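You operate a simulated robot arm through the tools that you are given. There is no shell and no other tool.

Carry out the task below with a simulated robot arm. There is one attempt and no reset: what you move stays moved.

## Task
Rub the rust off the thrust disc and stock it with the shims.
Fine: in the shims drawer; use the emery block and put it back; drawer shut. Set down upright: emery block. Where these are worked on the way, their far stop is far enough and under half their travel is too little: shims drawer. What is to be rubbed or washed off counts as gone when no trace of it is left.
Where things are to end (x, y in the base frame): thrust disc within 60 mm of [840, -320].

The check looks at the end state, three seconds after you hand in, the way a careful person would. Anything else that was tipped, shoved, dropped, spilled or broken makes it a failure.

## Robot
A 6-joint arm with a two-finger gripper, fixed in place. Base frame: the origin is at the foot of the arm, x ahead of it, y to its left, z up; the work surface is at about z = 880. Lengths are in mm, angles in degrees, forces in N, time in s.
Its first joint turns from -166.0 to 166.0 degrees. Payload 3.43 kg.
The TCP is the grasp point between the finger pads, 20 mm short of the fingertips. In the tool frame z runs along the fingers and y along their closing line. Largest opening 190 mm; the body of the gripper starts 248 mm behind the TCP.
Orientation is that of the tool frame in the base frame, as a unit quaternion [x, y, z, w]. With the fingers straight down and closing along the base's y, the tool's x points along the base's -x, its y along +y and its z along -z.

## Interface
- The arm moves only by the tool step_arm. Its argument "plan" is one flat list of numbers, 7 for each row, row after row: the closure in counts, from 0 (fully open) to 255 (shut), then the shift along the base's x, y, z in mm, then the turn, a rotation vector about the base's x, y, z in degrees. In form: [claw, tx, ty, tz, rx, ry, rz, claw, tx, ty, tz, rx, ry, rz, ...]. A call has 1 to 20 rows; each row is the pose to reach, as a shift and turn from the pose commanded when the call began. Rows are played at 5 a second. More than 50 mm and 8.6 degrees between two rows, or a gripper value outside its range, and nothing of the call is played. Where a pose cannot be reached the arm comes as near as it can. A force on the tool above 40 N (or 10 N above the force at the start of the call, whichever is more), or a blocked arm, ends the call early, and 0.2 s more pass. Each finger travels about 153 mm/s and halts on what it meets, pressing with about 39 N; the grip force reading is that of the motor and also rises with nothing between the fingers. The clock runs only during rows and for 0.2 s after the last one: add rows that repeat a pose to give the fingers time. The reply holds the time, the measured pose of the TCP, the force on the tool along the base axes, the opening and the grip force, in the units named above and with some noise, with the torque about the TCP (base axes, N m) and any sound that the robot's microphone picked up.
- Cameras (640 x 400 px; columns grow to the right, rows downward): "scene" is fixed at [51.1, 650.2, 1626.2]; the picture's right is [-0.87, -0.49, 0.00], its down [-0.24, 0.42, -0.87] and it looks along [0.43, -0.76, -0.48] (base axes); focal length 341 px, centre (320, 200). "wrist" rides on the gripper at [70, -8, -288] in the tool frame; the picture's right is [0.12, 0.99, 0.00], its down [-0.96, 0.12, -0.25] and it looks along [-0.24, 0.03, 0.97] (tool axes); focal length 261 px, centre (320, 200). There is no depth. A picture from a camera that has moved, and an enlarged one, comes with that camera's place and axes in the base frame and with its lens.
- capture(camera): a new picture of that camera. The clock stands still meanwhile.
- slide_trunk(by): slides the trunk up (or, below 0, down) by that many mm; the arm rides with it, the base frame stays. It gives what a move gives, with no picture.
- close_up(camera, box): a new picture of the part [left, top, right, bottom] of that camera's present view, enlarged. The clock stands still meanwhile.
- hand_in(): hands the job in; it is judged then, once.

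Nothing tells you positions but the pictures and the camera data. Unless the task says otherwise, let go and move clear before handing in.

The tools are called after "Request:" as a command line: name --argument value ..., lists and objects as JSON in quotes. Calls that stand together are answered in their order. step_arm: Moves the arm, as the interface text tells. Its arguments: {"type":"object","properties":{"plan":{"type":"array","items":{"type":"number"}}},"required":["plan"]} The other tools are called the same way: slide_trunk (by) slides the trunk up or down; capture (camera) takes a picture; close_up (camera, box) takes an enlarged picture of a part of a camera's view; hand_in () hands the job in.

At the start:

```text
t: 0.0
tool_pos: [582.5, -513.1, 1185.3]
ee_rot: [-0.001, 1.0, 0.0, 0.0]
force: [0.5, 0.7, 0.4]
wrist_torque: [0.0, 0.02, 0.01]
opening: 190.0
finger_force: 0.0
trunk travel left (down, up): [-300.0, 140.0]
```

scene: 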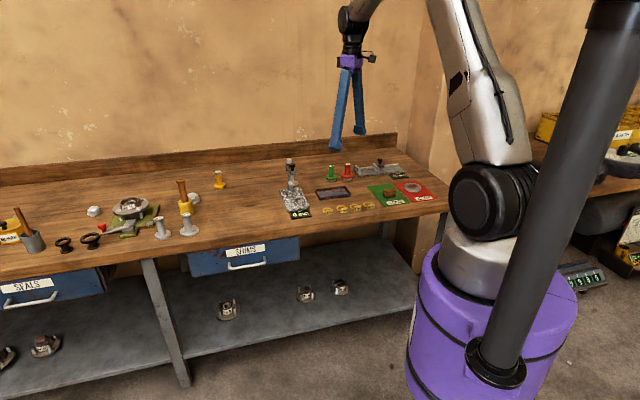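
wrist: 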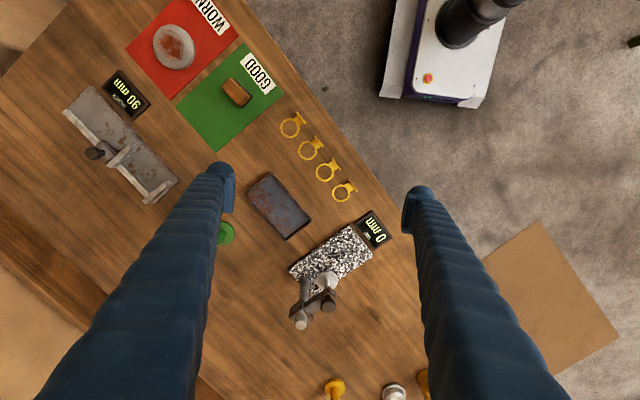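

I see a workbench with a worn tray holding a rusty disc, a green "GOOD" mat with a block, gauges, rings, and drawers labelled SHIMS and SEALS. I'll take enlarged pictures first to identify the things.

Request:
close_up --camera "wrist" --box '[60, 0, 300, 150]'

Request:
close_up --camera "wrist" --box '[200, 130, 440, 280]'

Request:
close_up --camera "scene" --box '[260, 140, 460, 265]'

Request:
close_up --camera "scene" --box '[80, 160, 320, 310]'

```text
2.67 times, centred on (180, 75) of wrist
camera zoom: at [511.4, -520.2, 1472.1], right [-0.12, 0.99, 0.0], down [0.96, 0.12, 0.25], along [0.24, 0.03, -0.97], focal length 695 px, centre (693, 533)
```

zoom: 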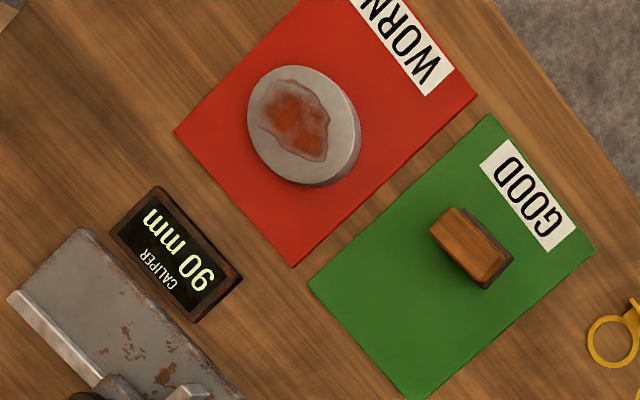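

```text
2.67 times, centred on (320, 205) of wrist
camera zoom: at [511.4, -520.2, 1472.1], right [-0.12, 0.99, 0.0], down [0.96, 0.12, 0.25], along [0.24, 0.03, -0.97], focal length 695 px, centre (320, 187)
```

zoom: 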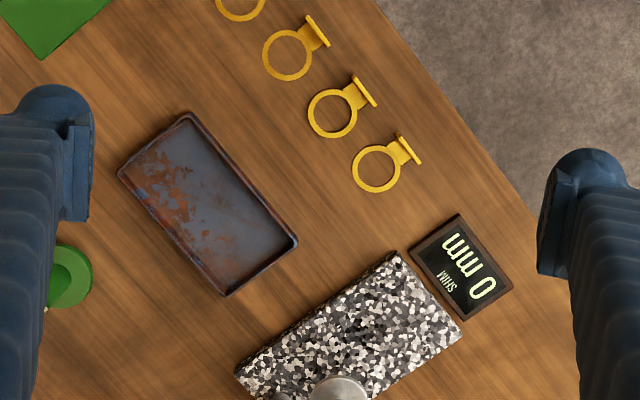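

```text
3.20 times, centred on (360, 202) of scene
camera zoom: at [51.1, 650.2, 1626.2], right [-0.87, -0.49, 0.0], down [-0.24, 0.42, -0.87], along [0.43, -0.76, -0.48], focal length 1090 px, centre (192, 192)
```

zoom: 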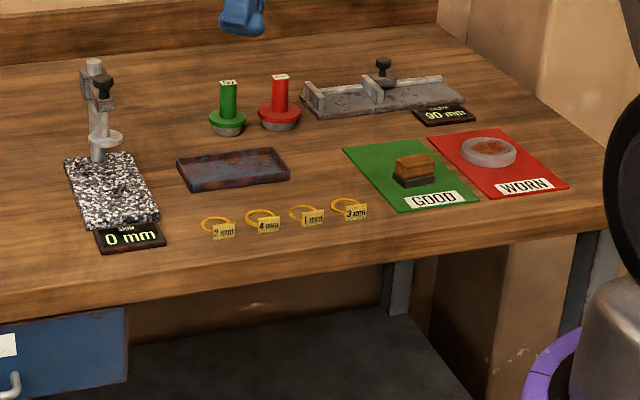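

```text
2.67 times, centred on (200, 235) of scene
camera zoom: at [51.1, 650.2, 1626.2], right [-0.87, -0.49, 0.0], down [-0.24, 0.42, -0.87], along [0.43, -0.76, -0.48], focal length 908 px, centre (640, 107)
```

zoom: 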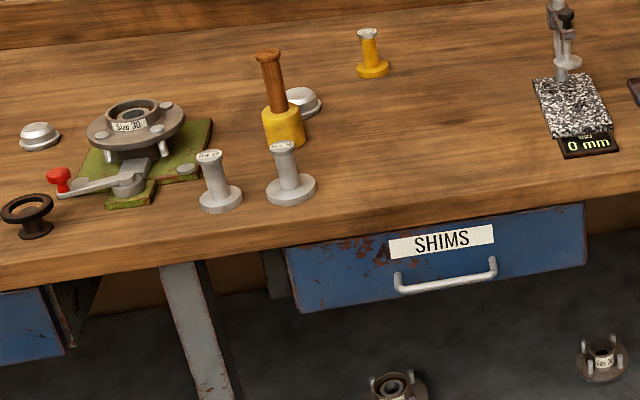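

The wooden block with a dark base on the green mat looks like the emery block, at about (448, -700). The rusty disc on the red mat, at about (377, -827), looks like the thrust disc. The bench front runs at roughly 45°, and the SHIMS drawer handle is near (814, -120, 771). I'll move the camera over the block and disc for a closer look.

Request:
step_arm --plan '[0, -27, -29, 0, 0, 0, 0, 0, -55, -58, 0, 0, 0, 0, 0, -82, -87, 0, 0, 0, 0, 0, -109, -116, 0, 0, 0, 0, 0, -137, -144, 0, 0, 0, 0, 0, -164, -173, 0, 0, 0, 0, 0, -191, -202, 0, 0, 0, 0, 0, -219, -231, 0, 0, 0, 0, 0, -246, -260, 0, 0, 0, 0]'

Request:
close_up --camera "scene" --box '[180, 230, 310, 311]'

```text
t: 2.0
tool_pos: [334.5, -772.1, 1184.8]
ee_rot: [-0.001, 1.0, 0.001, 0.0]
force: [-1.0, -0.2, 0.4]
wrist_torque: [0.02, -0.06, 0.02]
opening: 190.1
finger_force: 0.1
trunk travel left (down, up): [-300.0, 140.0]
```

```text
4.92 times, centred on (245, 270) of scene
camera zoom: at [51.1, 650.2, 1626.2], right [-0.87, -0.49, 0.0], down [-0.24, 0.42, -0.87], along [0.43, -0.76, -0.48], focal length 1677 px, centre (689, -147)
```

zoom: 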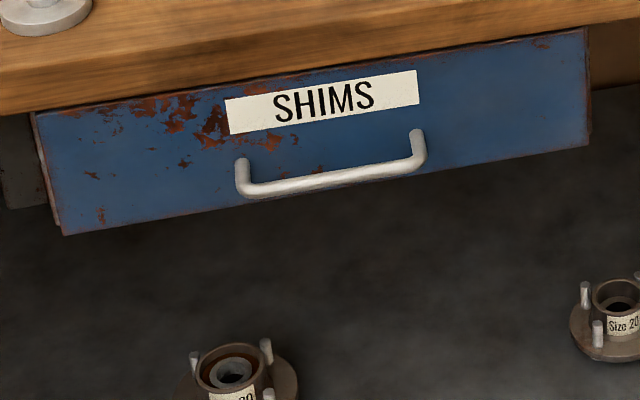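

Request:
capture --camera "wrist"

Request:
close_up --camera "wrist" --box '[220, 100, 440, 238]'

```text
taken
camera wrist: at [263.6, -780.3, 1472.6], right [-0.12, 0.99, 0.0], down [0.96, 0.12, 0.25], along [0.25, 0.03, -0.97], focal length 261 px, centre (320, 200)
```

wrist: 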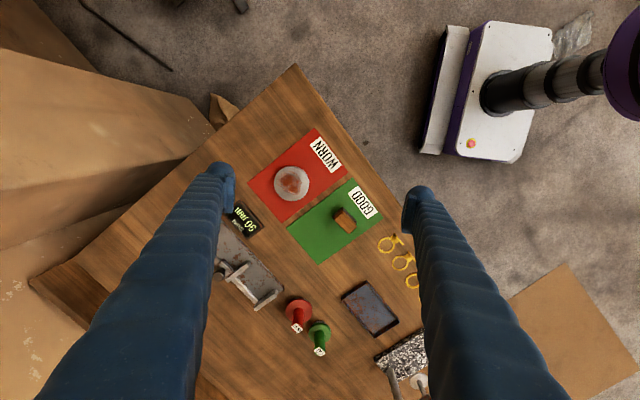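

```text
2.90 times, centred on (330, 169) of wrist
camera zoom: at [263.6, -780.3, 1472.6], right [-0.12, 0.99, 0.0], down [0.96, 0.12, 0.25], along [0.25, 0.03, -0.97], focal length 756 px, centre (291, 290)
```

zoom: 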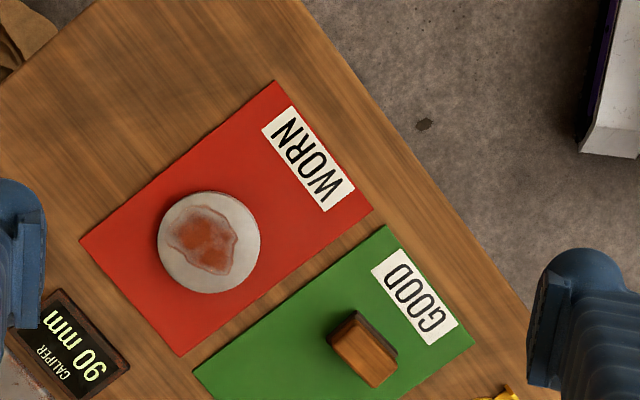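

The disc is about 78 mm across, centred near (381, -829). The emery block is near (449, -699) with its long axis at about 50°. I'll move above the block, turn the gripper 52° so it closes across the short axis, and narrow the fingers.

Request:
step_arm --plan '[30, 14, 9, -23, 0, 0, 6.5, 50, 29, 18, -46, 0, 0, 13, 70, 43, 28, -69, 0, 0, 19.5, 90, 58, 37, -92, 0, 0, 26, 110, 72, 46, -115, 0, 0, 32.5, 130, 86, 55, -138, 0, 0, 39, 130, 101, 64, -161, 0, 0, 45.5, 130, 115, 73.5, -185, 0, 0, 52, 130, 115, 73.5, -185, 0, 0, 52]'

Request:
capture --camera "wrist"

Request:
close_up --camera "scene" --box '[340, 150, 460, 225]'

```text
t: 4.0
tool_pos: [451.6, -698.7, 1000.1]
ee_rot: [-0.439, 0.899, -0.001, 0.001]
force: [0.3, 0.6, 0.1]
wrist_torque: [-0.01, -0.01, -0.03]
opening: 93.2
finger_force: 0.0
trunk travel left (down, up): [-300.0, 140.0]
```

```text
taken
camera wrist: at [415.0, -757.7, 1287.3], right [-0.86, 0.52, 0.0], down [0.5, 0.83, 0.25], along [0.13, 0.21, -0.97], focal length 261 px, centre (320, 200)
```

wrist: 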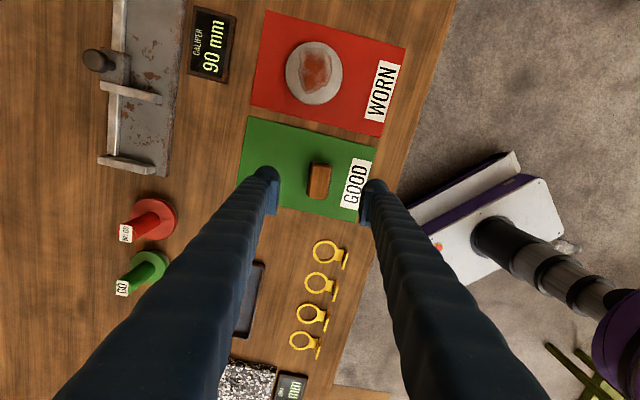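

```text
5.33 times, centred on (400, 188) of scene
camera zoom: at [51.1, 650.2, 1626.2], right [-0.87, -0.49, 0.0], down [-0.24, 0.42, -0.87], along [0.43, -0.76, -0.48], focal length 1816 px, centre (-107, 267)
```

zoom: 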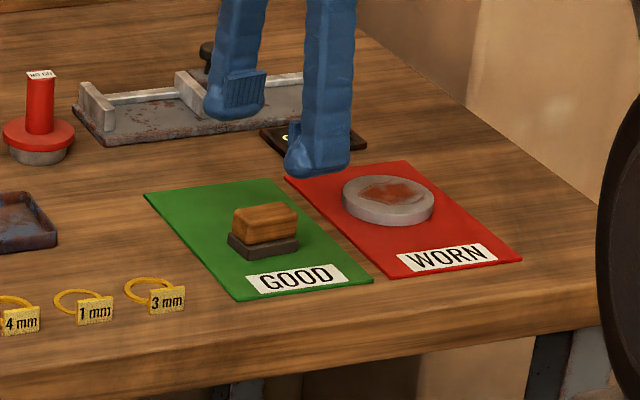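

Request:
close_up --camera "wrist" --box '[240, 20, 440, 145]'

Request:
close_up --camera "wrist" --box '[250, 130, 390, 217]'

```text
3.20 times, centred on (340, 82) of wrist
camera zoom: at [415.0, -757.7, 1287.3], right [-0.86, 0.52, 0.0], down [0.5, 0.83, 0.25], along [0.13, 0.21, -0.97], focal length 834 px, centre (256, 576)
```

zoom: 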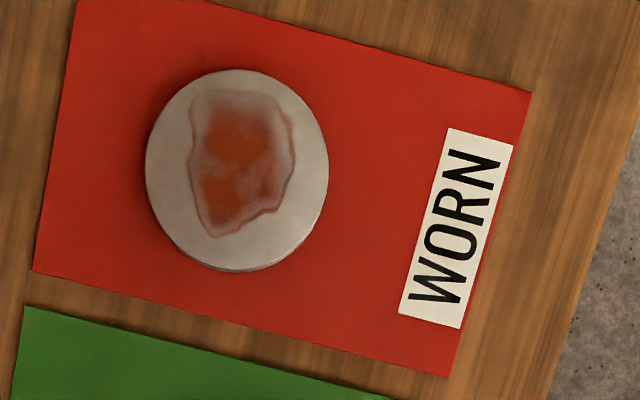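

```text
4.57 times, centred on (320, 174) of wrist
camera zoom: at [415.0, -757.7, 1287.3], right [-0.86, 0.52, 0.0], down [0.5, 0.83, 0.25], along [0.13, 0.21, -0.97], focal length 1192 px, centre (320, 321)
```

zoom: 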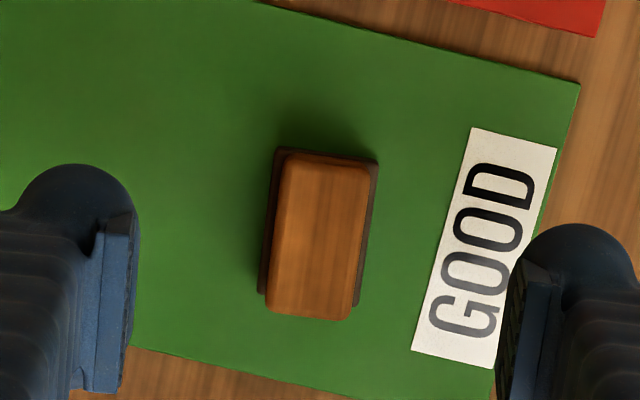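

The emery block is about 34 × 50 mm, centred at (449, -701) and turned about 52.5°, and the gripper is already aligned with it. I'll lower onto the wooden part and close.

Request:
step_arm --plan '[130, -1, -1, -30, 0, 0, 0, 130, -2, -2, -60, 0, 0, 0, 130, -2, -2, -85, 0, 0, 0, 130, -2, -2, -85, 0, 0, 0, 180, -2, -2, -85, 0, 0, 0, 255, -2, -2, -85, 0, 0, 0, 255, -2, -2, -85, 0, 0, 0, 255, -2, -2, -85, 0, 0, 0, 255, -2, -2, -85, 0, 0, 0]'

Request:
close_up --camera "scene" --box '[340, 150, 460, 225]'

```text
t: 6.0
tool_pos: [448.3, -700.5, 918.0]
ee_rot: [-0.438, 0.899, -0.001, 0.0]
force: [0.4, -0.2, -0.7]
wrist_torque: [-0.02, 0.0, 0.01]
opening: 26.3
finger_force: 39.0
trunk travel left (down, up): [-300.0, 140.0]
```

```text
5.33 times, centred on (400, 188) of scene
camera zoom: at [51.1, 650.2, 1626.2], right [-0.87, -0.49, 0.0], down [-0.24, 0.42, -0.87], along [0.43, -0.76, -0.48], focal length 1816 px, centre (-107, 267)
```

zoom: 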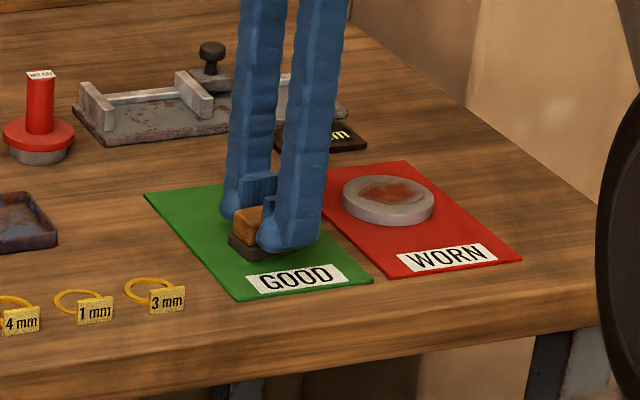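

The block is gripped at 26 mm opening. I'll lift it straight up, carry it over the disc and check.

Request:
step_arm --plan '[255, 0, 0, 25, 0, 0, 0, 255, 0, 0, 50, 0, 0, 0, 255, -17, -32, 55, 0, 0, 0, 255, -35, -65, 55, 0, 0, 0, 255, -52, -97, 55, 0, 0, 0, 255, -70, -129, 55, 0, 0, 0, 255, -70, -129, 55, 0, 0, 0]'

Request:
close_up --camera "scene" --box '[340, 150, 460, 225]'

Request:
close_up --camera "wrist" --box '[220, 80, 420, 205]'

```text
t: 7.6
tool_pos: [378.8, -829.5, 968.6]
ee_rot: [-0.438, 0.899, 0.0, 0.001]
force: [0.3, 0.7, -0.7]
wrist_torque: [0.04, 0.01, -0.02]
opening: 26.4
finger_force: 39.0
trunk travel left (down, up): [-300.0, 140.0]
```

```text
5.33 times, centred on (400, 188) of scene
camera zoom: at [51.1, 650.2, 1626.2], right [-0.87, -0.49, 0.0], down [-0.24, 0.42, -0.87], along [0.43, -0.76, -0.48], focal length 1816 px, centre (-107, 267)
```

zoom: 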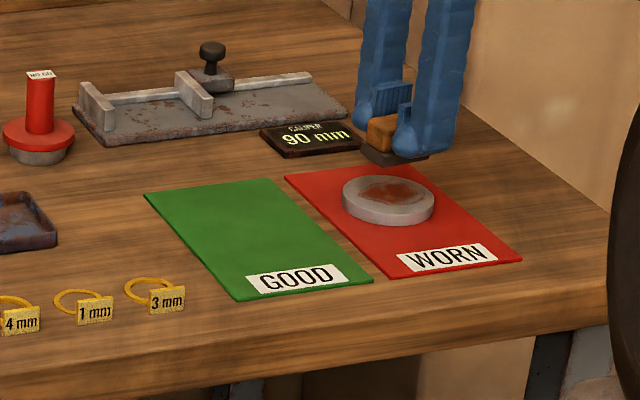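

```text
3.20 times, centred on (320, 142) of wrist
camera zoom: at [341.1, -889.5, 1256.0], right [-0.86, 0.52, 0.0], down [0.5, 0.83, 0.25], along [0.13, 0.21, -0.97], focal length 834 px, centre (320, 384)
```

zoom: 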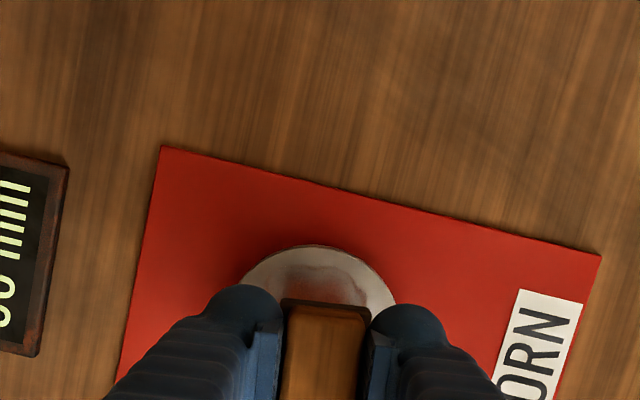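

The block is held level over the disc, which is centred at about (378, -831). I'll lower gently until it makes contact.

Request:
step_arm --plan '[255, 0, -1, -15, 0, 0, 0, 255, 0, -1, -30, 0, 0, 0, 255, 0, -1, -36, 0, 0, 0, 255, 0, -1, -36, 0, 0, 0]'

Request:
close_up --camera "scene" --box '[380, 160, 444, 200]'

```text
t: 8.6
tool_pos: [378.7, -830.3, 933.4]
ee_rot: [-0.439, 0.898, 0.0, 0.0]
force: [0.2, 0.2, -1.2]
wrist_torque: [0.03, 0.02, 0.0]
opening: 26.4
finger_force: 39.1
trunk travel left (down, up): [-300.0, 140.0]
```

```text
10.00 times, centred on (412, 180) of scene
camera zoom: at [51.1, 650.2, 1626.2], right [-0.87, -0.49, 0.0], down [-0.24, 0.42, -0.87], along [0.43, -0.76, -0.48], focal length 3406 px, centre (-600, 400)
```

zoom: 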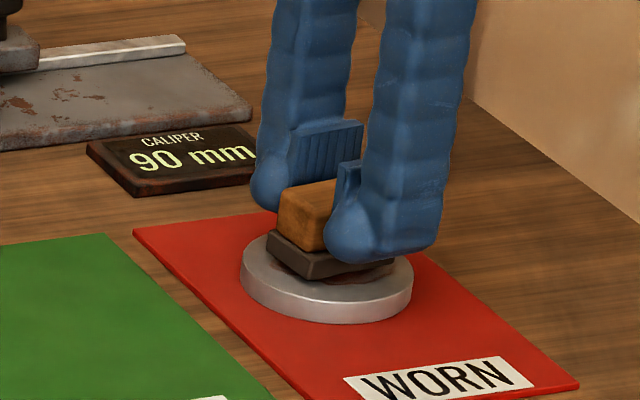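

The block is just above the disc face, so I'll lower it in small steps and watch the force.

Request:
step_arm --plan '[255, 0, 0, -1.5, 0, 0, 0, 255, 0, 0, -3, 0, 0, 0]'

```text
t: 9.2
tool_pos: [378.3, -832.2, 931.4]
ee_rot: [-0.438, 0.899, 0.0, 0.0]
force: [0.3, -0.2, -0.7]
wrist_torque: [-0.01, 0.0, 0.0]
opening: 26.6
finger_force: 38.9
trunk travel left (down, up): [-300.0, 140.0]
```

Request:
step_arm --plan '[255, 0, 0, -1, 0, 0, 0, 255, 0, 0, -2, 0, 0, 0]'

```text
t: 9.8
tool_pos: [378.1, -831.0, 928.7]
ee_rot: [-0.439, 0.899, 0.0, 0.0]
force: [-0.5, 0.6, 3.5]
wrist_torque: [0.07, 0.05, 0.02]
opening: 26.3
finger_force: 39.2
trunk travel left (down, up): [-300.0, 140.0]
```

The force shows contact. I'll press a little more and make a first test stroke.

Request:
step_arm --plan '[255, 0, 0, -1, 0, 0, 0, 255, 0, 0, -1, 0, 0, 0]'

```text
t: 10.4
tool_pos: [379.9, -831.1, 929.9]
ee_rot: [-0.438, 0.899, 0.001, -0.001]
force: [-0.3, -1.3, 9.6]
wrist_torque: [0.15, 0.14, -0.01]
opening: 26.4
finger_force: 38.7
trunk travel left (down, up): [-300.0, 140.0]
```

Request:
step_arm --plan '[255, 4.9, 6.3, 0, 0, 0, 0, 255, 9.8, 12.6, 0, 0, 0, 0, 255, 4.9, 6.3, 0, 0, 0, 0, 255, 0, 0, 0, 0, 0, 0, 255, -4.9, -6.3, 0, 0, 0, 0, 255, -9.8, -12.6, 0, 0, 0, 0, 255, -4.9, -6.3, 0, 0, 0, 0, 255, 0, 0, 0, 0, 0, 0]'

Request:
close_up --camera "scene" --box '[380, 160, 444, 200]'

```text
t: 12.2
tool_pos: [377.4, -831.2, 929.0]
ee_rot: [-0.438, 0.899, 0.0, 0.0]
force: [-1.8, -2.0, 8.0]
wrist_torque: [-0.07, 0.06, 0.0]
opening: 26.3
finger_force: 39.1
trunk travel left (down, up): [-300.0, 140.0]
```

```text
10.00 times, centred on (412, 180) of scene
camera zoom: at [51.1, 650.2, 1626.2], right [-0.87, -0.49, 0.0], down [-0.24, 0.42, -0.87], along [0.43, -0.76, -0.48], focal length 3406 px, centre (-600, 400)
```

zoom: 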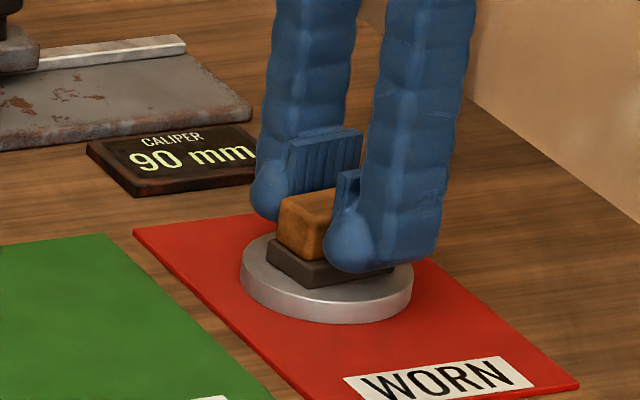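

The disc stays put and the rust is coming off. I'll raster the strokes across the whole face.

Request:
step_arm --plan '[255, -4.7, 3.7, 0, 0, 0, 0, 255, -9.5, 7.4, 0, 0, 0, 0, 255, -0.9, 18.4, 0, 0, 0, 0, 255, -9.5, 7.4, 0, 0, 0, 0, 255, -18.1, -3.6, 0, 0, 0, 0, 255, -9.5, 7.4, 0, 0, 0, 0, 255, -0.9, 18.4, 0, 0, 0, 0, 255, -9.5, 7.4, 0, 0, 0, 0, 255, -18.1, -3.6, 0, 0, 0, 0, 255, -9.5, 7.4, 0, 0, 0, 0, 255, 0, 0, 0, 0, 0, 0, 255, 9.5, -7.4, 0, 0, 0, 0, 255, 18.1, 3.6, 0, 0, 0, 0, 255, 9.5, -7.4, 0, 0, 0, 0, 255, 0.9, -18.4, 0, 0, 0, 0, 255, 9.5, -7.4, 0, 0, 0, 0, 255, 18.1, 3.6, 0, 0, 0, 0, 255, 9.5, -7.4, 0, 0, 0, 0, 255, 0.9, -18.4, 0, 0, 0, 0, 255, 0, 0, 0, 0, 0, 0]'

Request:
close_up --camera "scene" --box '[380, 160, 444, 200]'

```text
t: 16.4
tool_pos: [377.6, -829.8, 929.5]
ee_rot: [-0.439, 0.899, 0.0, 0.0]
force: [-1.4, 4.0, 19.7]
wrist_torque: [0.11, 0.12, 0.03]
opening: 26.4
finger_force: 38.5
trunk travel left (down, up): [-300.0, 140.0]
```

```text
10.00 times, centred on (412, 180) of scene
camera zoom: at [51.1, 650.2, 1626.2], right [-0.87, -0.49, 0.0], down [-0.24, 0.42, -0.87], along [0.43, -0.76, -0.48], focal length 3406 px, centre (-600, 400)
```

zoom: 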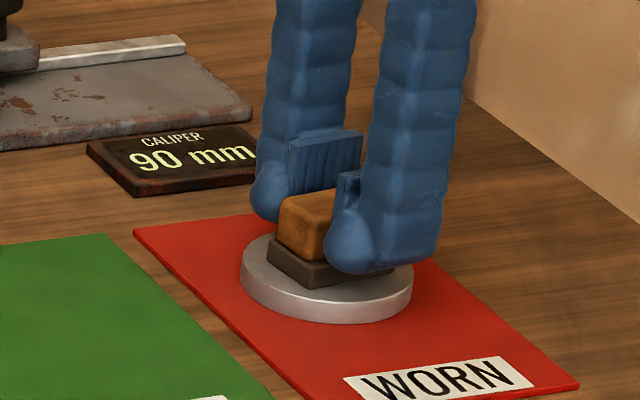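

Request:
step_arm --plan '[255, 4.3, 5.5, 0.5, 0, 0, 0, 255, 8.6, 11, 0.5, 0, 0, 0, 255, -1.7, 19, 0.5, 0, 0, 0, 255, 8.6, 11, 0.5, 0, 0, 0, 255, 18.9, 3, 0.5, 0, 0, 0, 255, 8.6, 11, 0.5, 0, 0, 0, 255, -1.7, 19, 0.5, 0, 0, 0, 255, 8.6, 11, 0.5, 0, 0, 0, 255, 18.9, 3, 0.5, 0, 0, 0, 255, 8.6, 11, 0.5, 0, 0, 0, 255, 0, 0, 0.5, 0, 0, 0, 255, -10.3, 8, 0.5, 0, 0, 0, 255, 0, 0, 0.5, 0, 0, 0, 255, 10.3, -8, 0.5, 0, 0, 0, 255, 0, 0, 0.5, 0, 0, 0, 255, -8.6, -11, 0.5, 0, 0, 0, 255, -18.9, -3, 0.5, 0, 0, 0, 255, -8.6, -11, 0.5, 0, 0, 0, 255, 1.7, -19, 0.5, 0, 0, 0, 255, -8.6, -11, 0.5, 0, 0, 0]'

```text
t: 20.6
tool_pos: [369.6, -842.5, 928.7]
ee_rot: [-0.439, 0.899, 0.001, 0.0]
force: [-0.6, -0.1, -1.1]
wrist_torque: [0.06, 0.0, -0.04]
opening: 26.6
finger_force: 39.2
trunk travel left (down, up): [-300.0, 140.0]
```

The press went light near the end of that pass. I'll lift, move aside toward the green mat and look at the disc face.

Request:
step_arm --plan '[255, 0, 0, 25, 0, 0, 0, 255, 0, 0, 50, 0, 0, 0, 255, 20, 36, 60, 0, 0, 0, 255, 40, 72, 70, 0, 0, 0, 255, 60, 108, 70, 0, 0, 0, 255, 78.6, 141, 70, 0, 0, 0, 255, 78.6, 141, 70, 0, 0, 0]'

Request:
close_up --camera "wrist" --box '[260, 20, 388, 100]'

Request:
close_up --camera "scene" --box '[380, 160, 444, 200]'

```text
t: 22.2
tool_pos: [448.2, -700.7, 998.0]
ee_rot: [-0.438, 0.899, 0.0, 0.0]
force: [-0.7, -0.1, -0.8]
wrist_torque: [-0.08, -0.01, -0.01]
opening: 26.4
finger_force: 39.7
trunk travel left (down, up): [-300.0, 140.0]
```

```text
5.00 times, centred on (324, 60) of wrist
camera zoom: at [411.6, -760.3, 1285.5], right [-0.86, 0.52, 0.0], down [0.5, 0.83, 0.25], along [0.13, 0.21, -0.97], focal length 1303 px, centre (300, 900)
```

zoom: 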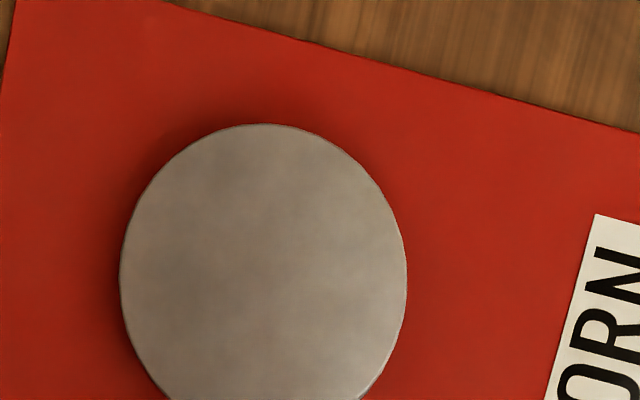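

```text
10.00 times, centred on (412, 180) of scene
camera zoom: at [51.1, 650.2, 1626.2], right [-0.87, -0.49, 0.0], down [-0.24, 0.42, -0.87], along [0.43, -0.76, -0.48], focal length 3406 px, centre (-600, 400)
```

zoom: 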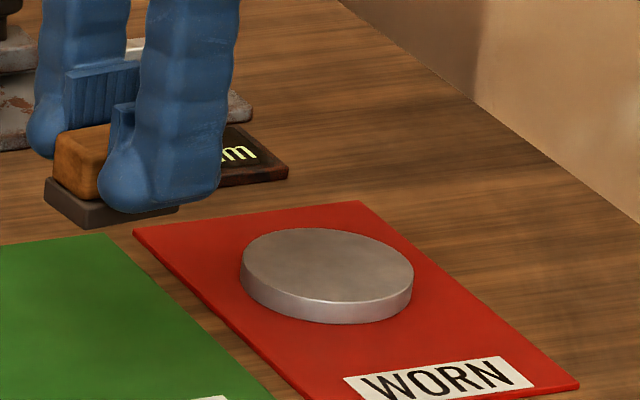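

Request:
close_up --camera "wrist" --box '[276, 36, 356, 116]'

Request:
close_up --camera "scene" --box '[398, 176, 430, 196]'

```text
5.00 times, centred on (316, 76) of wrist
camera zoom: at [411.6, -760.3, 1285.5], right [-0.86, 0.52, 0.0], down [0.5, 0.83, 0.25], along [0.13, 0.21, -0.97], focal length 1303 px, centre (340, 820)
```

zoom: 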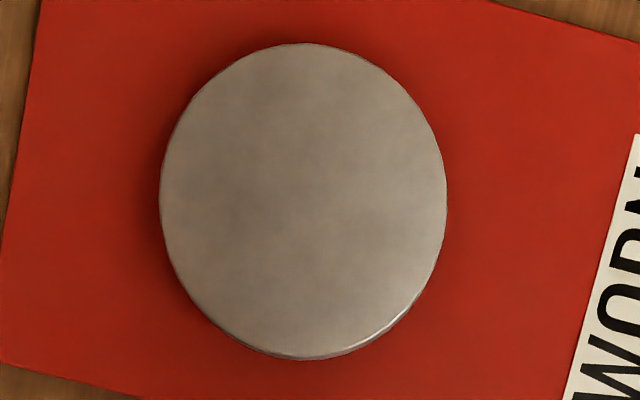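

```text
16.00 times, centred on (414, 186) of scene
camera zoom: at [51.1, 650.2, 1626.2], right [-0.87, -0.49, 0.0], down [-0.24, 0.42, -0.87], along [0.43, -0.76, -0.48], focal length 5449 px, centre (-1184, 424)
```

zoom: 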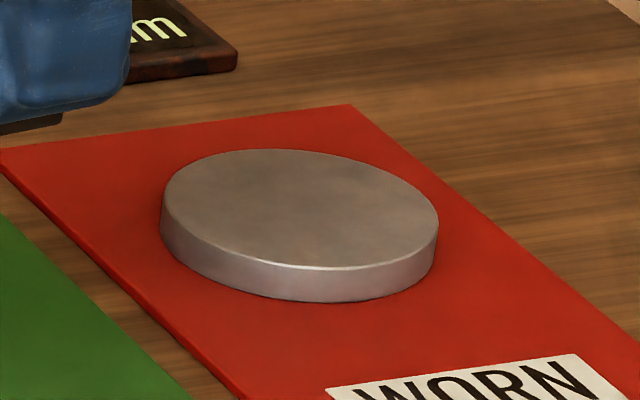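

The face looks clean, but I'll make one more full pass with steady pressure so no faint film is left. The disc centre is about (379.5, -832).

Request:
step_arm --plan '[255, -18, -33, 0, 0, 0, 0, 255, -35, -65, -5, 0, 0, 0, 255, -53, -98, -10, 0, 0, 0, 255, -70, -130, -20, 0, 0, 0, 255, -70, -130, -45, 0, 0, 0, 255, -70, -130, -62, 0, 0, 0, 255, -70, -130, -66, 0, 0, 0, 255, -70, -130, -69, 0, 0, 0, 255, -70, -130, -70.5, 0, 0, 0, 255, -70, -130, -70.5, 0, 0, 0]'

```text
t: 24.4
tool_pos: [378.4, -830.1, 930.3]
ee_rot: [-0.438, 0.899, 0.0, -0.001]
force: [-0.1, 1.1, 4.9]
wrist_torque: [-0.01, 0.0, 0.01]
opening: 26.1
finger_force: 38.9
trunk travel left (down, up): [-300.0, 140.0]
```

Request:
step_arm --plan '[255, -5, 4, -1.2, 0, 0, 0, 255, -10.3, 8, -1.2, 0, 0, 0, 255, -0.5, 20.6, -1.2, 0, 0, 0, 255, -10.3, 8, -1.2, 0, 0, 0, 255, -20.1, -4.6, -1.2, 0, 0, 0, 255, -10.3, 8, -1.2, 0, 0, 0, 255, -0.5, 20.6, -1.2, 0, 0, 0, 255, 4.7, 16.6, -1.2, 0, 0, 0, 255, -5.1, 4, -1.2, 0, 0, 0, 255, -14.9, -8.6, -1.2, 0, 0, 0, 255, -9.8, -12.6, -1.2, 0, 0, 0, 255, 0, 0, -1.2, 0, 0, 0, 255, 9.8, 12.6, -1.2, 0, 0, 0, 255, 14.9, 8.6, -1.2, 0, 0, 0, 255, 5.1, -4, -1.2, 0, 0, 0, 255, -4.7, -16.6, -1.2, 0, 0, 0, 255, 0.5, -20.6, -1.2, 0, 0, 0, 255, 10.3, -8, -1.2, 0, 0, 0, 255, 20.1, 4.6, -1.2, 0, 0, 0, 255, 10.3, -8, -1.2, 0, 0, 0]'

```text
t: 28.6
tool_pos: [389.1, -837.6, 928.4]
ee_rot: [-0.438, 0.899, -0.001, -0.001]
force: [-0.3, -0.9, 14.4]
wrist_torque: [-0.02, -0.1, -0.1]
opening: 26.4
finger_force: 39.0
trunk travel left (down, up): [-300.0, 140.0]
```

Pressure was steady over that pass. I'll lift off, return above the block's place and check the disc again.

Request:
step_arm --plan '[255, 0, 0, 25, 0, 0, 0, 255, 0, 0, 50, 0, 0, 0, 255, 15, 34, 60, 0, 0, 0, 255, 30, 69, 71.7, 0, 0, 0, 255, 45, 104, 71.7, 0, 0, 0, 255, 59.7, 138, 71.7, 0, 0, 0, 255, 59.7, 138, 71.7, 0, 0, 0]'

Request:
close_up --camera "wrist" --box '[276, 36, 356, 116]'

Request:
close_up --camera "scene" --box '[380, 160, 444, 200]'

```text
t: 30.2
tool_pos: [448.1, -701.9, 997.6]
ee_rot: [-0.439, 0.899, 0.0, -0.001]
force: [0.4, 0.9, -0.8]
wrist_torque: [-0.03, 0.04, -0.02]
opening: 26.3
finger_force: 38.7
trunk travel left (down, up): [-300.0, 140.0]
```

```text
5.00 times, centred on (316, 76) of wrist
camera zoom: at [410.7, -761.4, 1285.3], right [-0.86, 0.52, 0.0], down [0.5, 0.83, 0.25], along [0.13, 0.21, -0.97], focal length 1303 px, centre (340, 820)
```

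zoom: 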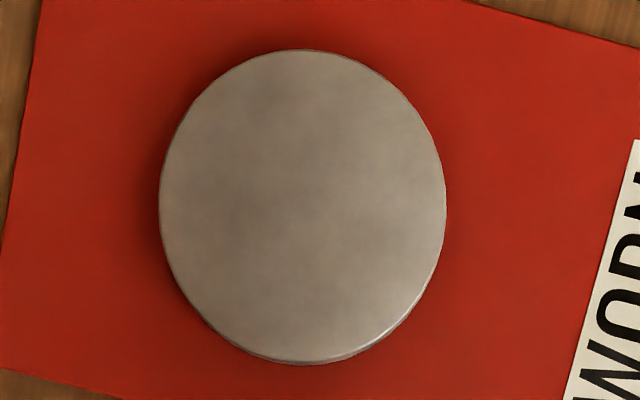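

```text
10.00 times, centred on (412, 180) of scene
camera zoom: at [51.1, 650.2, 1626.2], right [-0.87, -0.49, 0.0], down [-0.24, 0.42, -0.87], along [0.43, -0.76, -0.48], focal length 3406 px, centre (-600, 400)
```

zoom: 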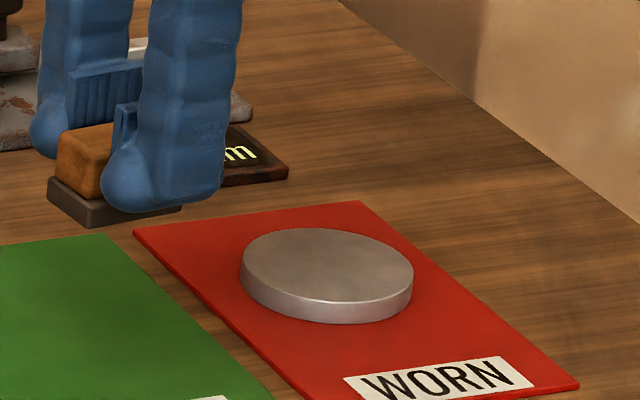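

The disc face is clean, and the mottling hasn't changed between passes, so it is just the metal's texture. I'll now set the emery block back on its place on the green mat.

Request:
step_arm --plan '[255, 0, 0, -30, 0, 0, 0, 255, 0, 0, -60, 0, 0, 0, 255, 0, 0, -75, 0, 0, 0, 255, 0, 0, -80, 0, 0, 0, 255, 0, 0, -82, 0, 0, 0, 255, 0, 0, -82, 0, 0, 0]'

Request:
close_up --camera "scene" --box '[360, 170, 424, 210]'

```text
t: 31.6
tool_pos: [449.4, -700.7, 917.2]
ee_rot: [-0.438, 0.899, 0.001, 0.0]
force: [-0.1, 0.6, -1.1]
wrist_torque: [0.02, 0.01, -0.04]
opening: 26.6
finger_force: 38.7
trunk travel left (down, up): [-300.0, 140.0]
```

```text
10.00 times, centred on (392, 190) of scene
camera zoom: at [51.1, 650.2, 1626.2], right [-0.87, -0.49, 0.0], down [-0.24, 0.42, -0.87], along [0.43, -0.76, -0.48], focal length 3406 px, centre (-400, 300)
```

zoom: 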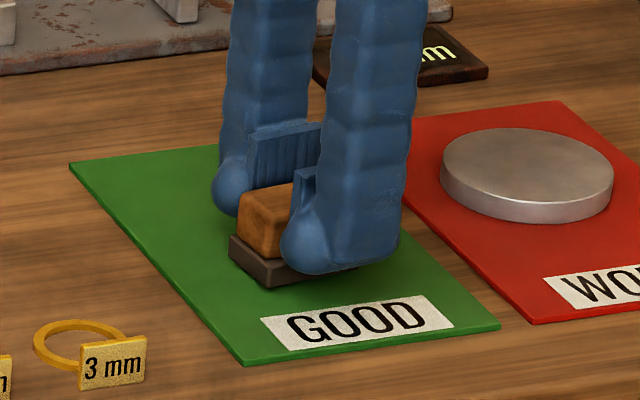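

Request:
step_arm --plan '[255, 0, 0, -1, 0, 0, 0, 255, 0, 0, -2, 0, 0, 0]'

```text
t: 32.2
tool_pos: [448.7, -702.1, 915.8]
ee_rot: [-0.438, 0.899, 0.0, 0.0]
force: [0.1, 0.2, 5.2]
wrist_torque: [-0.04, 0.02, 0.03]
opening: 26.3
finger_force: 38.9
trunk travel left (down, up): [-300.0, 140.0]
```

The block is on the mat with contact confirmed. I'll release it gently and rise.

Request:
step_arm --plan '[215, 0, 0, 0, 0, 0, 0, 200, 0, 0, 0, 0, 0, 0, 170, 0, 0, 0, 0, 0, 0, 140, 0, 0, 0, 0, 0, 0, 130, 0, 0, 0, 0, 0, 0, 130, 0, 0, 30, 0, 0, 0, 130, 0, 0, 70, 0, 0, 0, 130, 0, 0, 110, 0, 0, 0]'

Request:
capture --camera "wrist"

Request:
close_up --camera "scene" --box '[340, 150, 460, 225]'

```text
t: 34.0
tool_pos: [449.1, -701.5, 1026.5]
ee_rot: [-0.438, 0.899, 0.0, 0.0]
force: [-0.4, 0.9, 0.7]
wrist_torque: [-0.04, 0.0, -0.01]
opening: 93.0
finger_force: 0.1
trunk travel left (down, up): [-300.0, 140.0]
```

```text
taken
camera wrist: at [411.7, -761.2, 1313.1], right [-0.86, 0.52, 0.0], down [0.5, 0.83, 0.25], along [0.13, 0.21, -0.97], focal length 261 px, centre (320, 200)
```

wrist: 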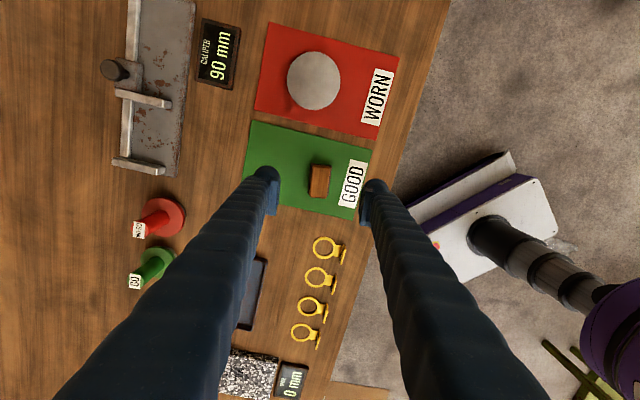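

```text
5.33 times, centred on (400, 188) of scene
camera zoom: at [51.1, 650.2, 1626.2], right [-0.87, -0.49, 0.0], down [-0.24, 0.42, -0.87], along [0.43, -0.76, -0.48], focal length 1816 px, centre (-107, 267)
```

zoom: 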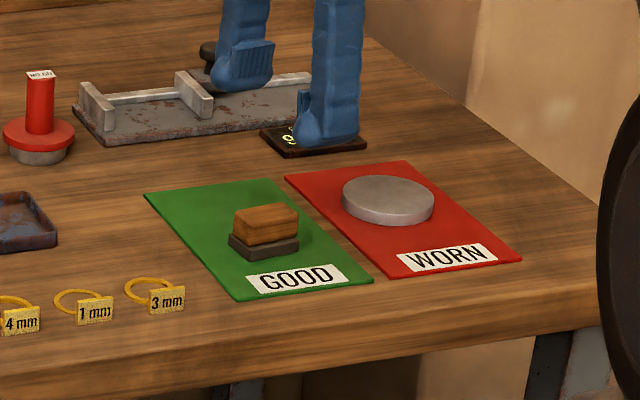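

The emery block is back where it was and upright. Next I'll move above the front of the SHIMS drawer, turning the gripper so it closes along the drawer's pull direction.

Request:
step_arm --plan '[130, 0, 0, 43, 0, 0, 0, 130, 0, 0, 85, 0, 0, 0, 130, 24, 40, 85, 0, 0, -1, 130, 47, 81, 85, 0, 0, -2, 130, 71, 121, 85, 0, 0, -3, 130, 94, 161, 85, 0, 0, -4, 130, 118, 202, 85, 0, 0, -5, 130, 141, 242, 85, 0, 0, -6, 130, 165, 283, 85, 0, 0, -7, 130, 189, 323, 85, 0, 0, -7, 130, 212, 363, 85, 0, 0, -7, 130, 236, 404, 85, 0, 0, -7, 130, 259, 444, 85, 0, 0, -7, 130, 283, 484, 85, 0, 0, -7, 130, 306, 524, 85, 0, 0, -7, 130, 306, 524, 85, 0, 0, -7]'

Request:
capture --camera "wrist"

Request:
capture --camera "scene"

```text
t: 37.4
tool_pos: [756.1, -175.6, 1111.3]
ee_rot: [-0.382, 0.924, 0.001, 0.0]
force: [0.3, 1.1, 0.3]
wrist_torque: [-0.1, -0.01, -0.02]
opening: 93.0
finger_force: 0.0
trunk travel left (down, up): [-300.0, 140.0]
```

```text
taken
camera wrist: at [712.2, -230.6, 1398.4], right [-0.79, 0.62, 0.0], down [0.6, 0.76, 0.25], along [0.15, 0.19, -0.97], focal length 261 px, centre (320, 200)
```

wrist: 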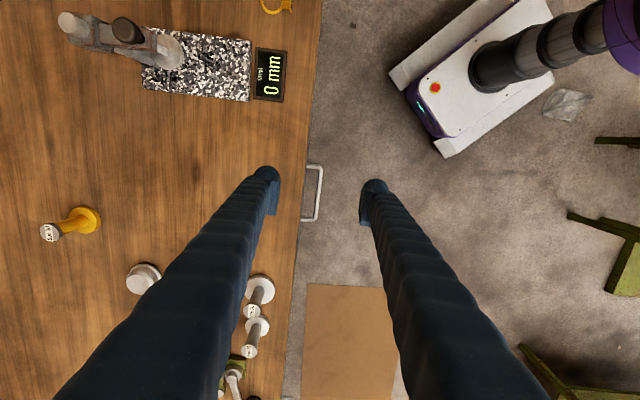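

```text
taken
```

scene: 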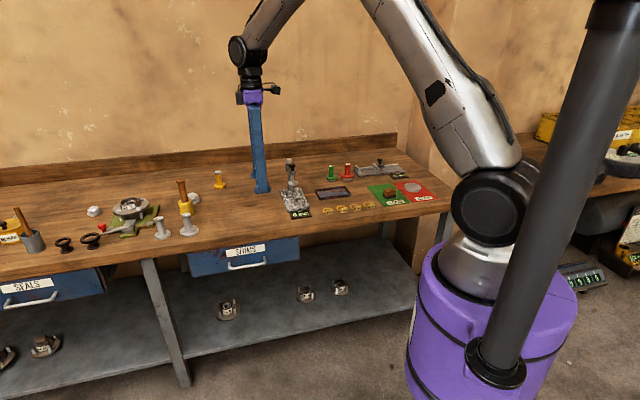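

Request:
close_up --camera "wrist" --box '[264, 150, 376, 230]'

```text
5.00 times, centred on (320, 190) of wrist
camera zoom: at [712.2, -230.6, 1398.4], right [-0.79, 0.62, 0.0], down [0.6, 0.76, 0.25], along [0.15, 0.19, -0.97], focal length 1303 px, centre (320, 250)
```

zoom: 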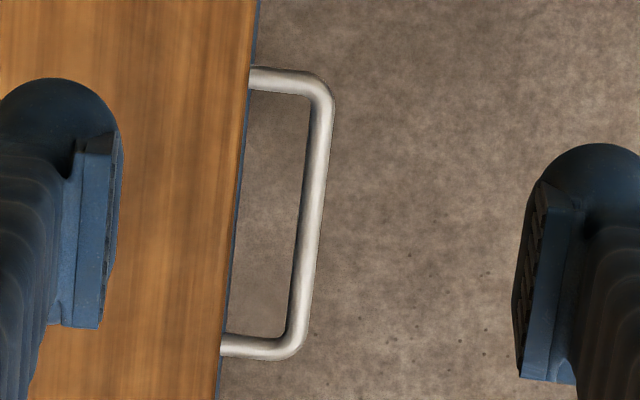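

The drawer is shut. Its handle bar sits at about n = 657, roughly 24 mm in front of the drawer face, at z ≈ 757. I'll check the finger shape before choosing how to hook the handle.

Request:
close_up --camera "scene" --box '[220, 80, 316, 200]'

Request:
close_up --camera "wrist" --box '[200, 140, 420, 278]'

```text
3.33 times, centred on (268, 140) of scene
camera zoom: at [51.1, 650.2, 1626.2], right [-0.87, -0.49, 0.0], down [-0.24, 0.42, -0.87], along [0.43, -0.76, -0.48], focal length 1135 px, centre (493, 400)
```

zoom: 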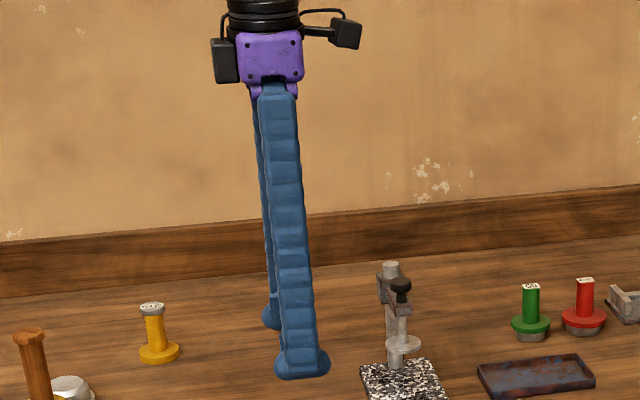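

```text
2.90 times, centred on (310, 209) of wrist
camera zoom: at [712.2, -230.6, 1398.4], right [-0.79, 0.62, 0.0], down [0.6, 0.76, 0.25], along [0.15, 0.19, -0.97], focal length 756 px, centre (349, 174)
```

zoom: 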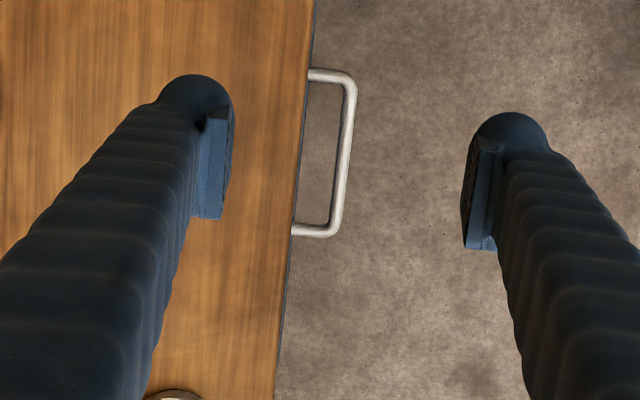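

The fingertips look bulkier than the gap behind the handle. I'll grip the bar with the tool near horizontal and the fingers above and below it. First I'll back off into free space in front of the drawer and start tilting, to test reach.

Request:
step_arm --plan '[140, -8.3, 24.6, -10, -5.303, -5.303, 0, 150, -16.6, 49.2, -20, -10.607, -10.607, 0, 160, -24.9, 73.8, -30, -15.91, -15.91, 0, 170, -33.2, 98.4, -40, -21.21, -21.21, 0, 180, -41.5, 123, -50, -26.52, -26.52, 0, 185, -49.8, 147.9, -60, -31.82, -31.82, 0, 185, -49.8, 147.9, -60, -31.82, -31.82, 0]'

Request:
capture --camera "scene"

Request:
capture --camera "wrist"

```text
t: 39.0
tool_pos: [704.4, -29.5, 1050.4]
ee_rot: [-0.354, 0.853, -0.355, 0.147]
force: [-0.2, 0.8, 0.9]
wrist_torque: [-0.09, -0.01, -0.03]
opening: 52.4
finger_force: 0.1
trunk travel left (down, up): [-300.0, 140.0]
```

```text
taken
```

scene: 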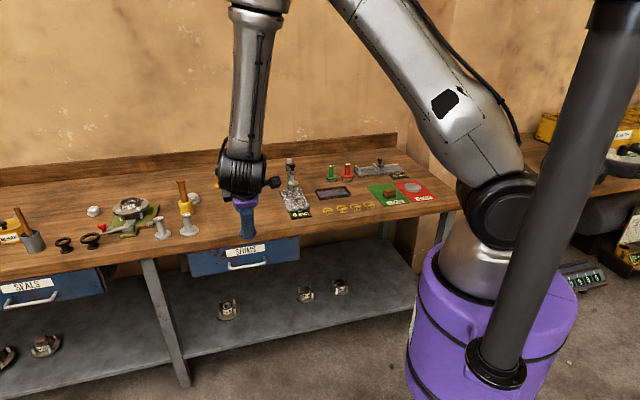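

```text
taken
camera wrist: at [514.1, 61.7, 1258.8], right [-0.58, 0.41, -0.7], down [0.5, 0.86, 0.09], along [0.64, -0.3, -0.71], focal length 261 px, centre (320, 200)
```

wrist: 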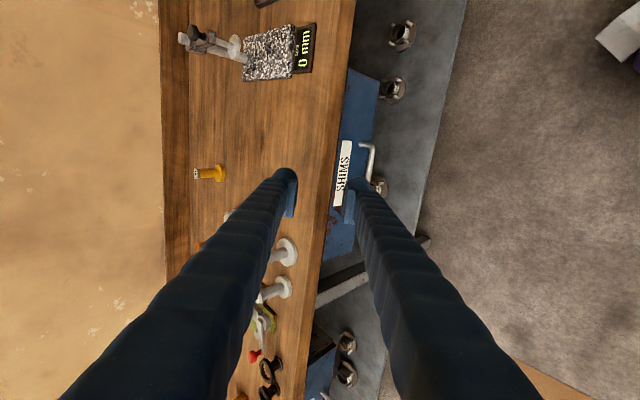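

The arm tracks the tilt well. I'll continue to horizontal and lower toward handle height, staying well in front of the drawer.

Request:
step_arm --plan '[185, 0, 0, -33, -5.303, -5.303, 0, 185, 0, 0, -66, -10.607, -10.607, 0, 185, 0, 0, -99, -15.91, -15.91, 0, 185, 0, 0, -132, -21.21, -21.21, 0, 185, 0, 0, -165, -26.52, -26.52, 0, 185, 0, 0, -200, -31.82, -31.82, 0, 185, 0, 0, -200, -31.82, -31.82, 0]'

Request:
capture --camera "scene"

Request:
capture --camera "wrist"

```text
t: 40.6
tool_pos: [705.0, -27.5, 851.3]
ee_rot: [0.27, -0.653, 0.654, -0.271]
force: [0.0, 0.1, -0.2]
wrist_torque: [-0.01, -0.02, 0.03]
opening: 52.2
finger_force: 0.0
trunk travel left (down, up): [-300.0, 140.0]
```

```text
taken
```

scene: 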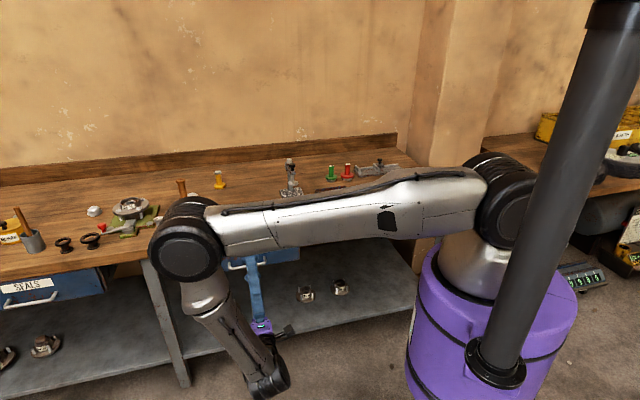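

```text
taken
camera wrist: at [450.9, 126.8, 858.3], right [-0.08, -0.09, -0.99], down [0.51, 0.86, -0.12], along [0.86, -0.51, -0.03], focal length 261 px, centre (320, 200)
```

wrist: 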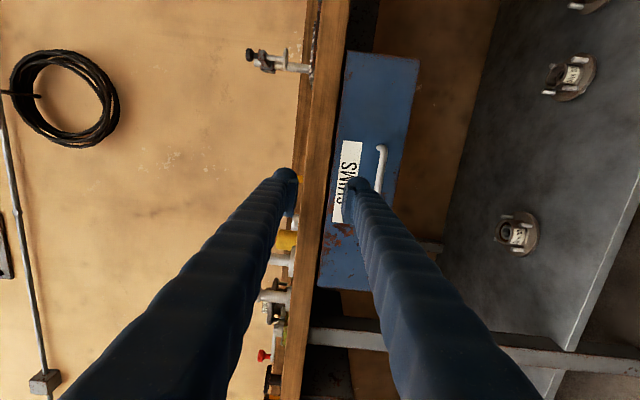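

The tool is horizontal and well placed. I'll zoom in on the handle to align with it.

Request:
close_up --camera "wrist" --box '[300, 40, 440, 300]'

Request:
close_up --camera "scene" --box '[180, 230, 310, 350]'

```text
1.54 times, centred on (370, 170) of wrist
camera zoom: at [450.9, 126.8, 858.3], right [-0.08, -0.09, -0.99], down [0.51, 0.86, -0.12], along [0.86, -0.51, -0.03], focal length 401 px, centre (243, 246)
```

zoom: 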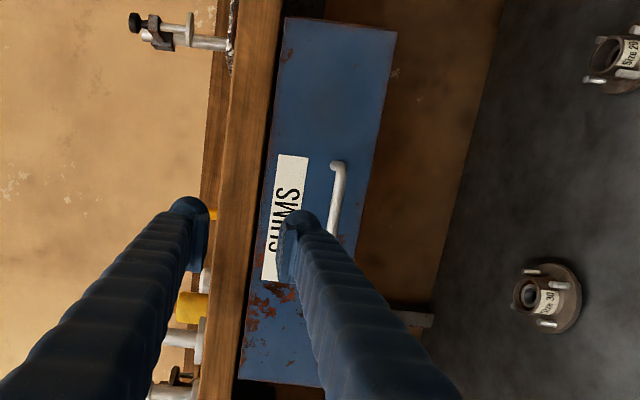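

```text
3.33 times, centred on (245, 290) of scene
camera zoom: at [51.1, 650.2, 1626.2], right [-0.87, -0.49, 0.0], down [-0.24, 0.42, -0.87], along [0.43, -0.76, -0.48], focal length 1135 px, centre (570, -100)
```

zoom: 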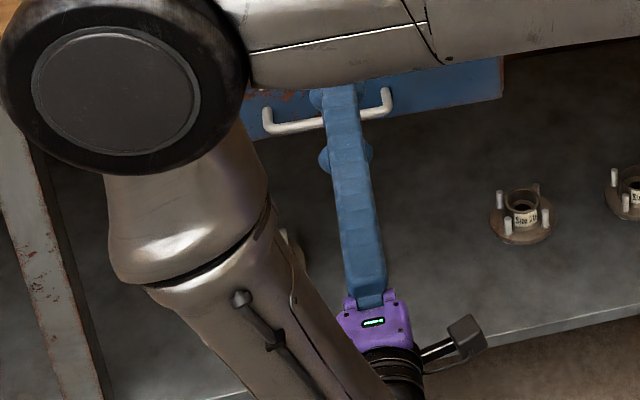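

The handle bar is at n ≈ 657, t ≈ 481, z ≈ 754. I'll lower to that height and come partly forward, then check the alignment.

Request:
step_arm --plan '[185, 2, 2, -48, 0, 0, 0, 185, 2, 2, -96, 0, 0, 0, 185, 30.3, -26.3, -96, 0, 0, 0, 185, 58.6, -54.6, -96, 0, 0, 0, 185, 58.6, -54.6, -96, 0, 0, 0]'

Request:
close_up --camera "wrist" --box '[220, 120, 420, 245]'

Request:
close_up --camera "scene" --box '[180, 220, 310, 340]'

```text
t: 41.8
tool_pos: [763.2, -83.9, 753.5]
ee_rot: [0.271, -0.653, 0.654, -0.27]
force: [0.4, 0.6, 1.0]
wrist_torque: [0.0, 0.0, 0.08]
opening: 52.2
finger_force: 0.2
trunk travel left (down, up): [-300.0, 140.0]
```

```text
3.20 times, centred on (320, 182) of wrist
camera zoom: at [509.4, 70.9, 761.9], right [-0.09, -0.08, -0.99], down [0.51, 0.86, -0.12], along [0.86, -0.51, -0.03], focal length 834 px, centre (320, 256)
```

zoom: 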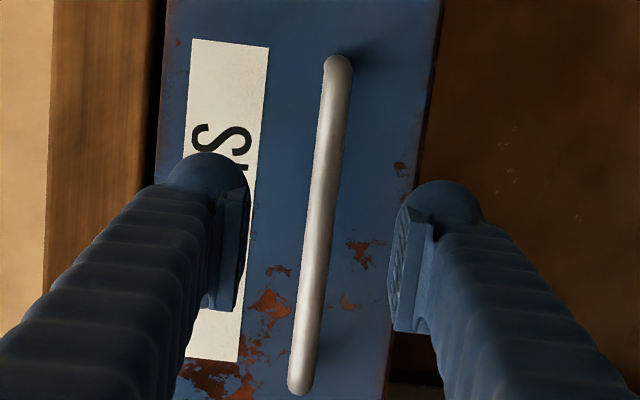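

```text
3.33 times, centred on (245, 280) of scene
camera zoom: at [51.1, 650.2, 1626.2], right [-0.87, -0.49, 0.0], down [-0.24, 0.42, -0.87], along [0.43, -0.76, -0.48], focal length 1135 px, centre (570, -67)
```

zoom: 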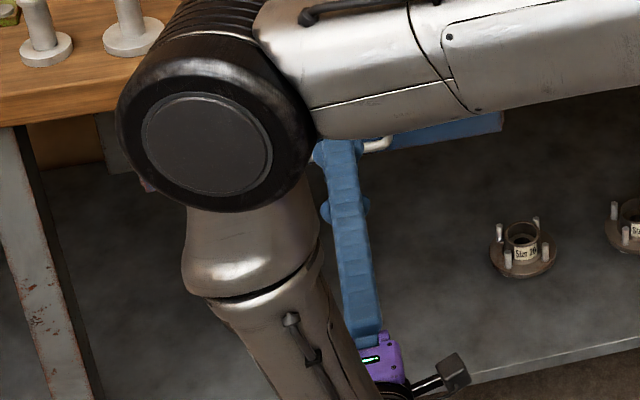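

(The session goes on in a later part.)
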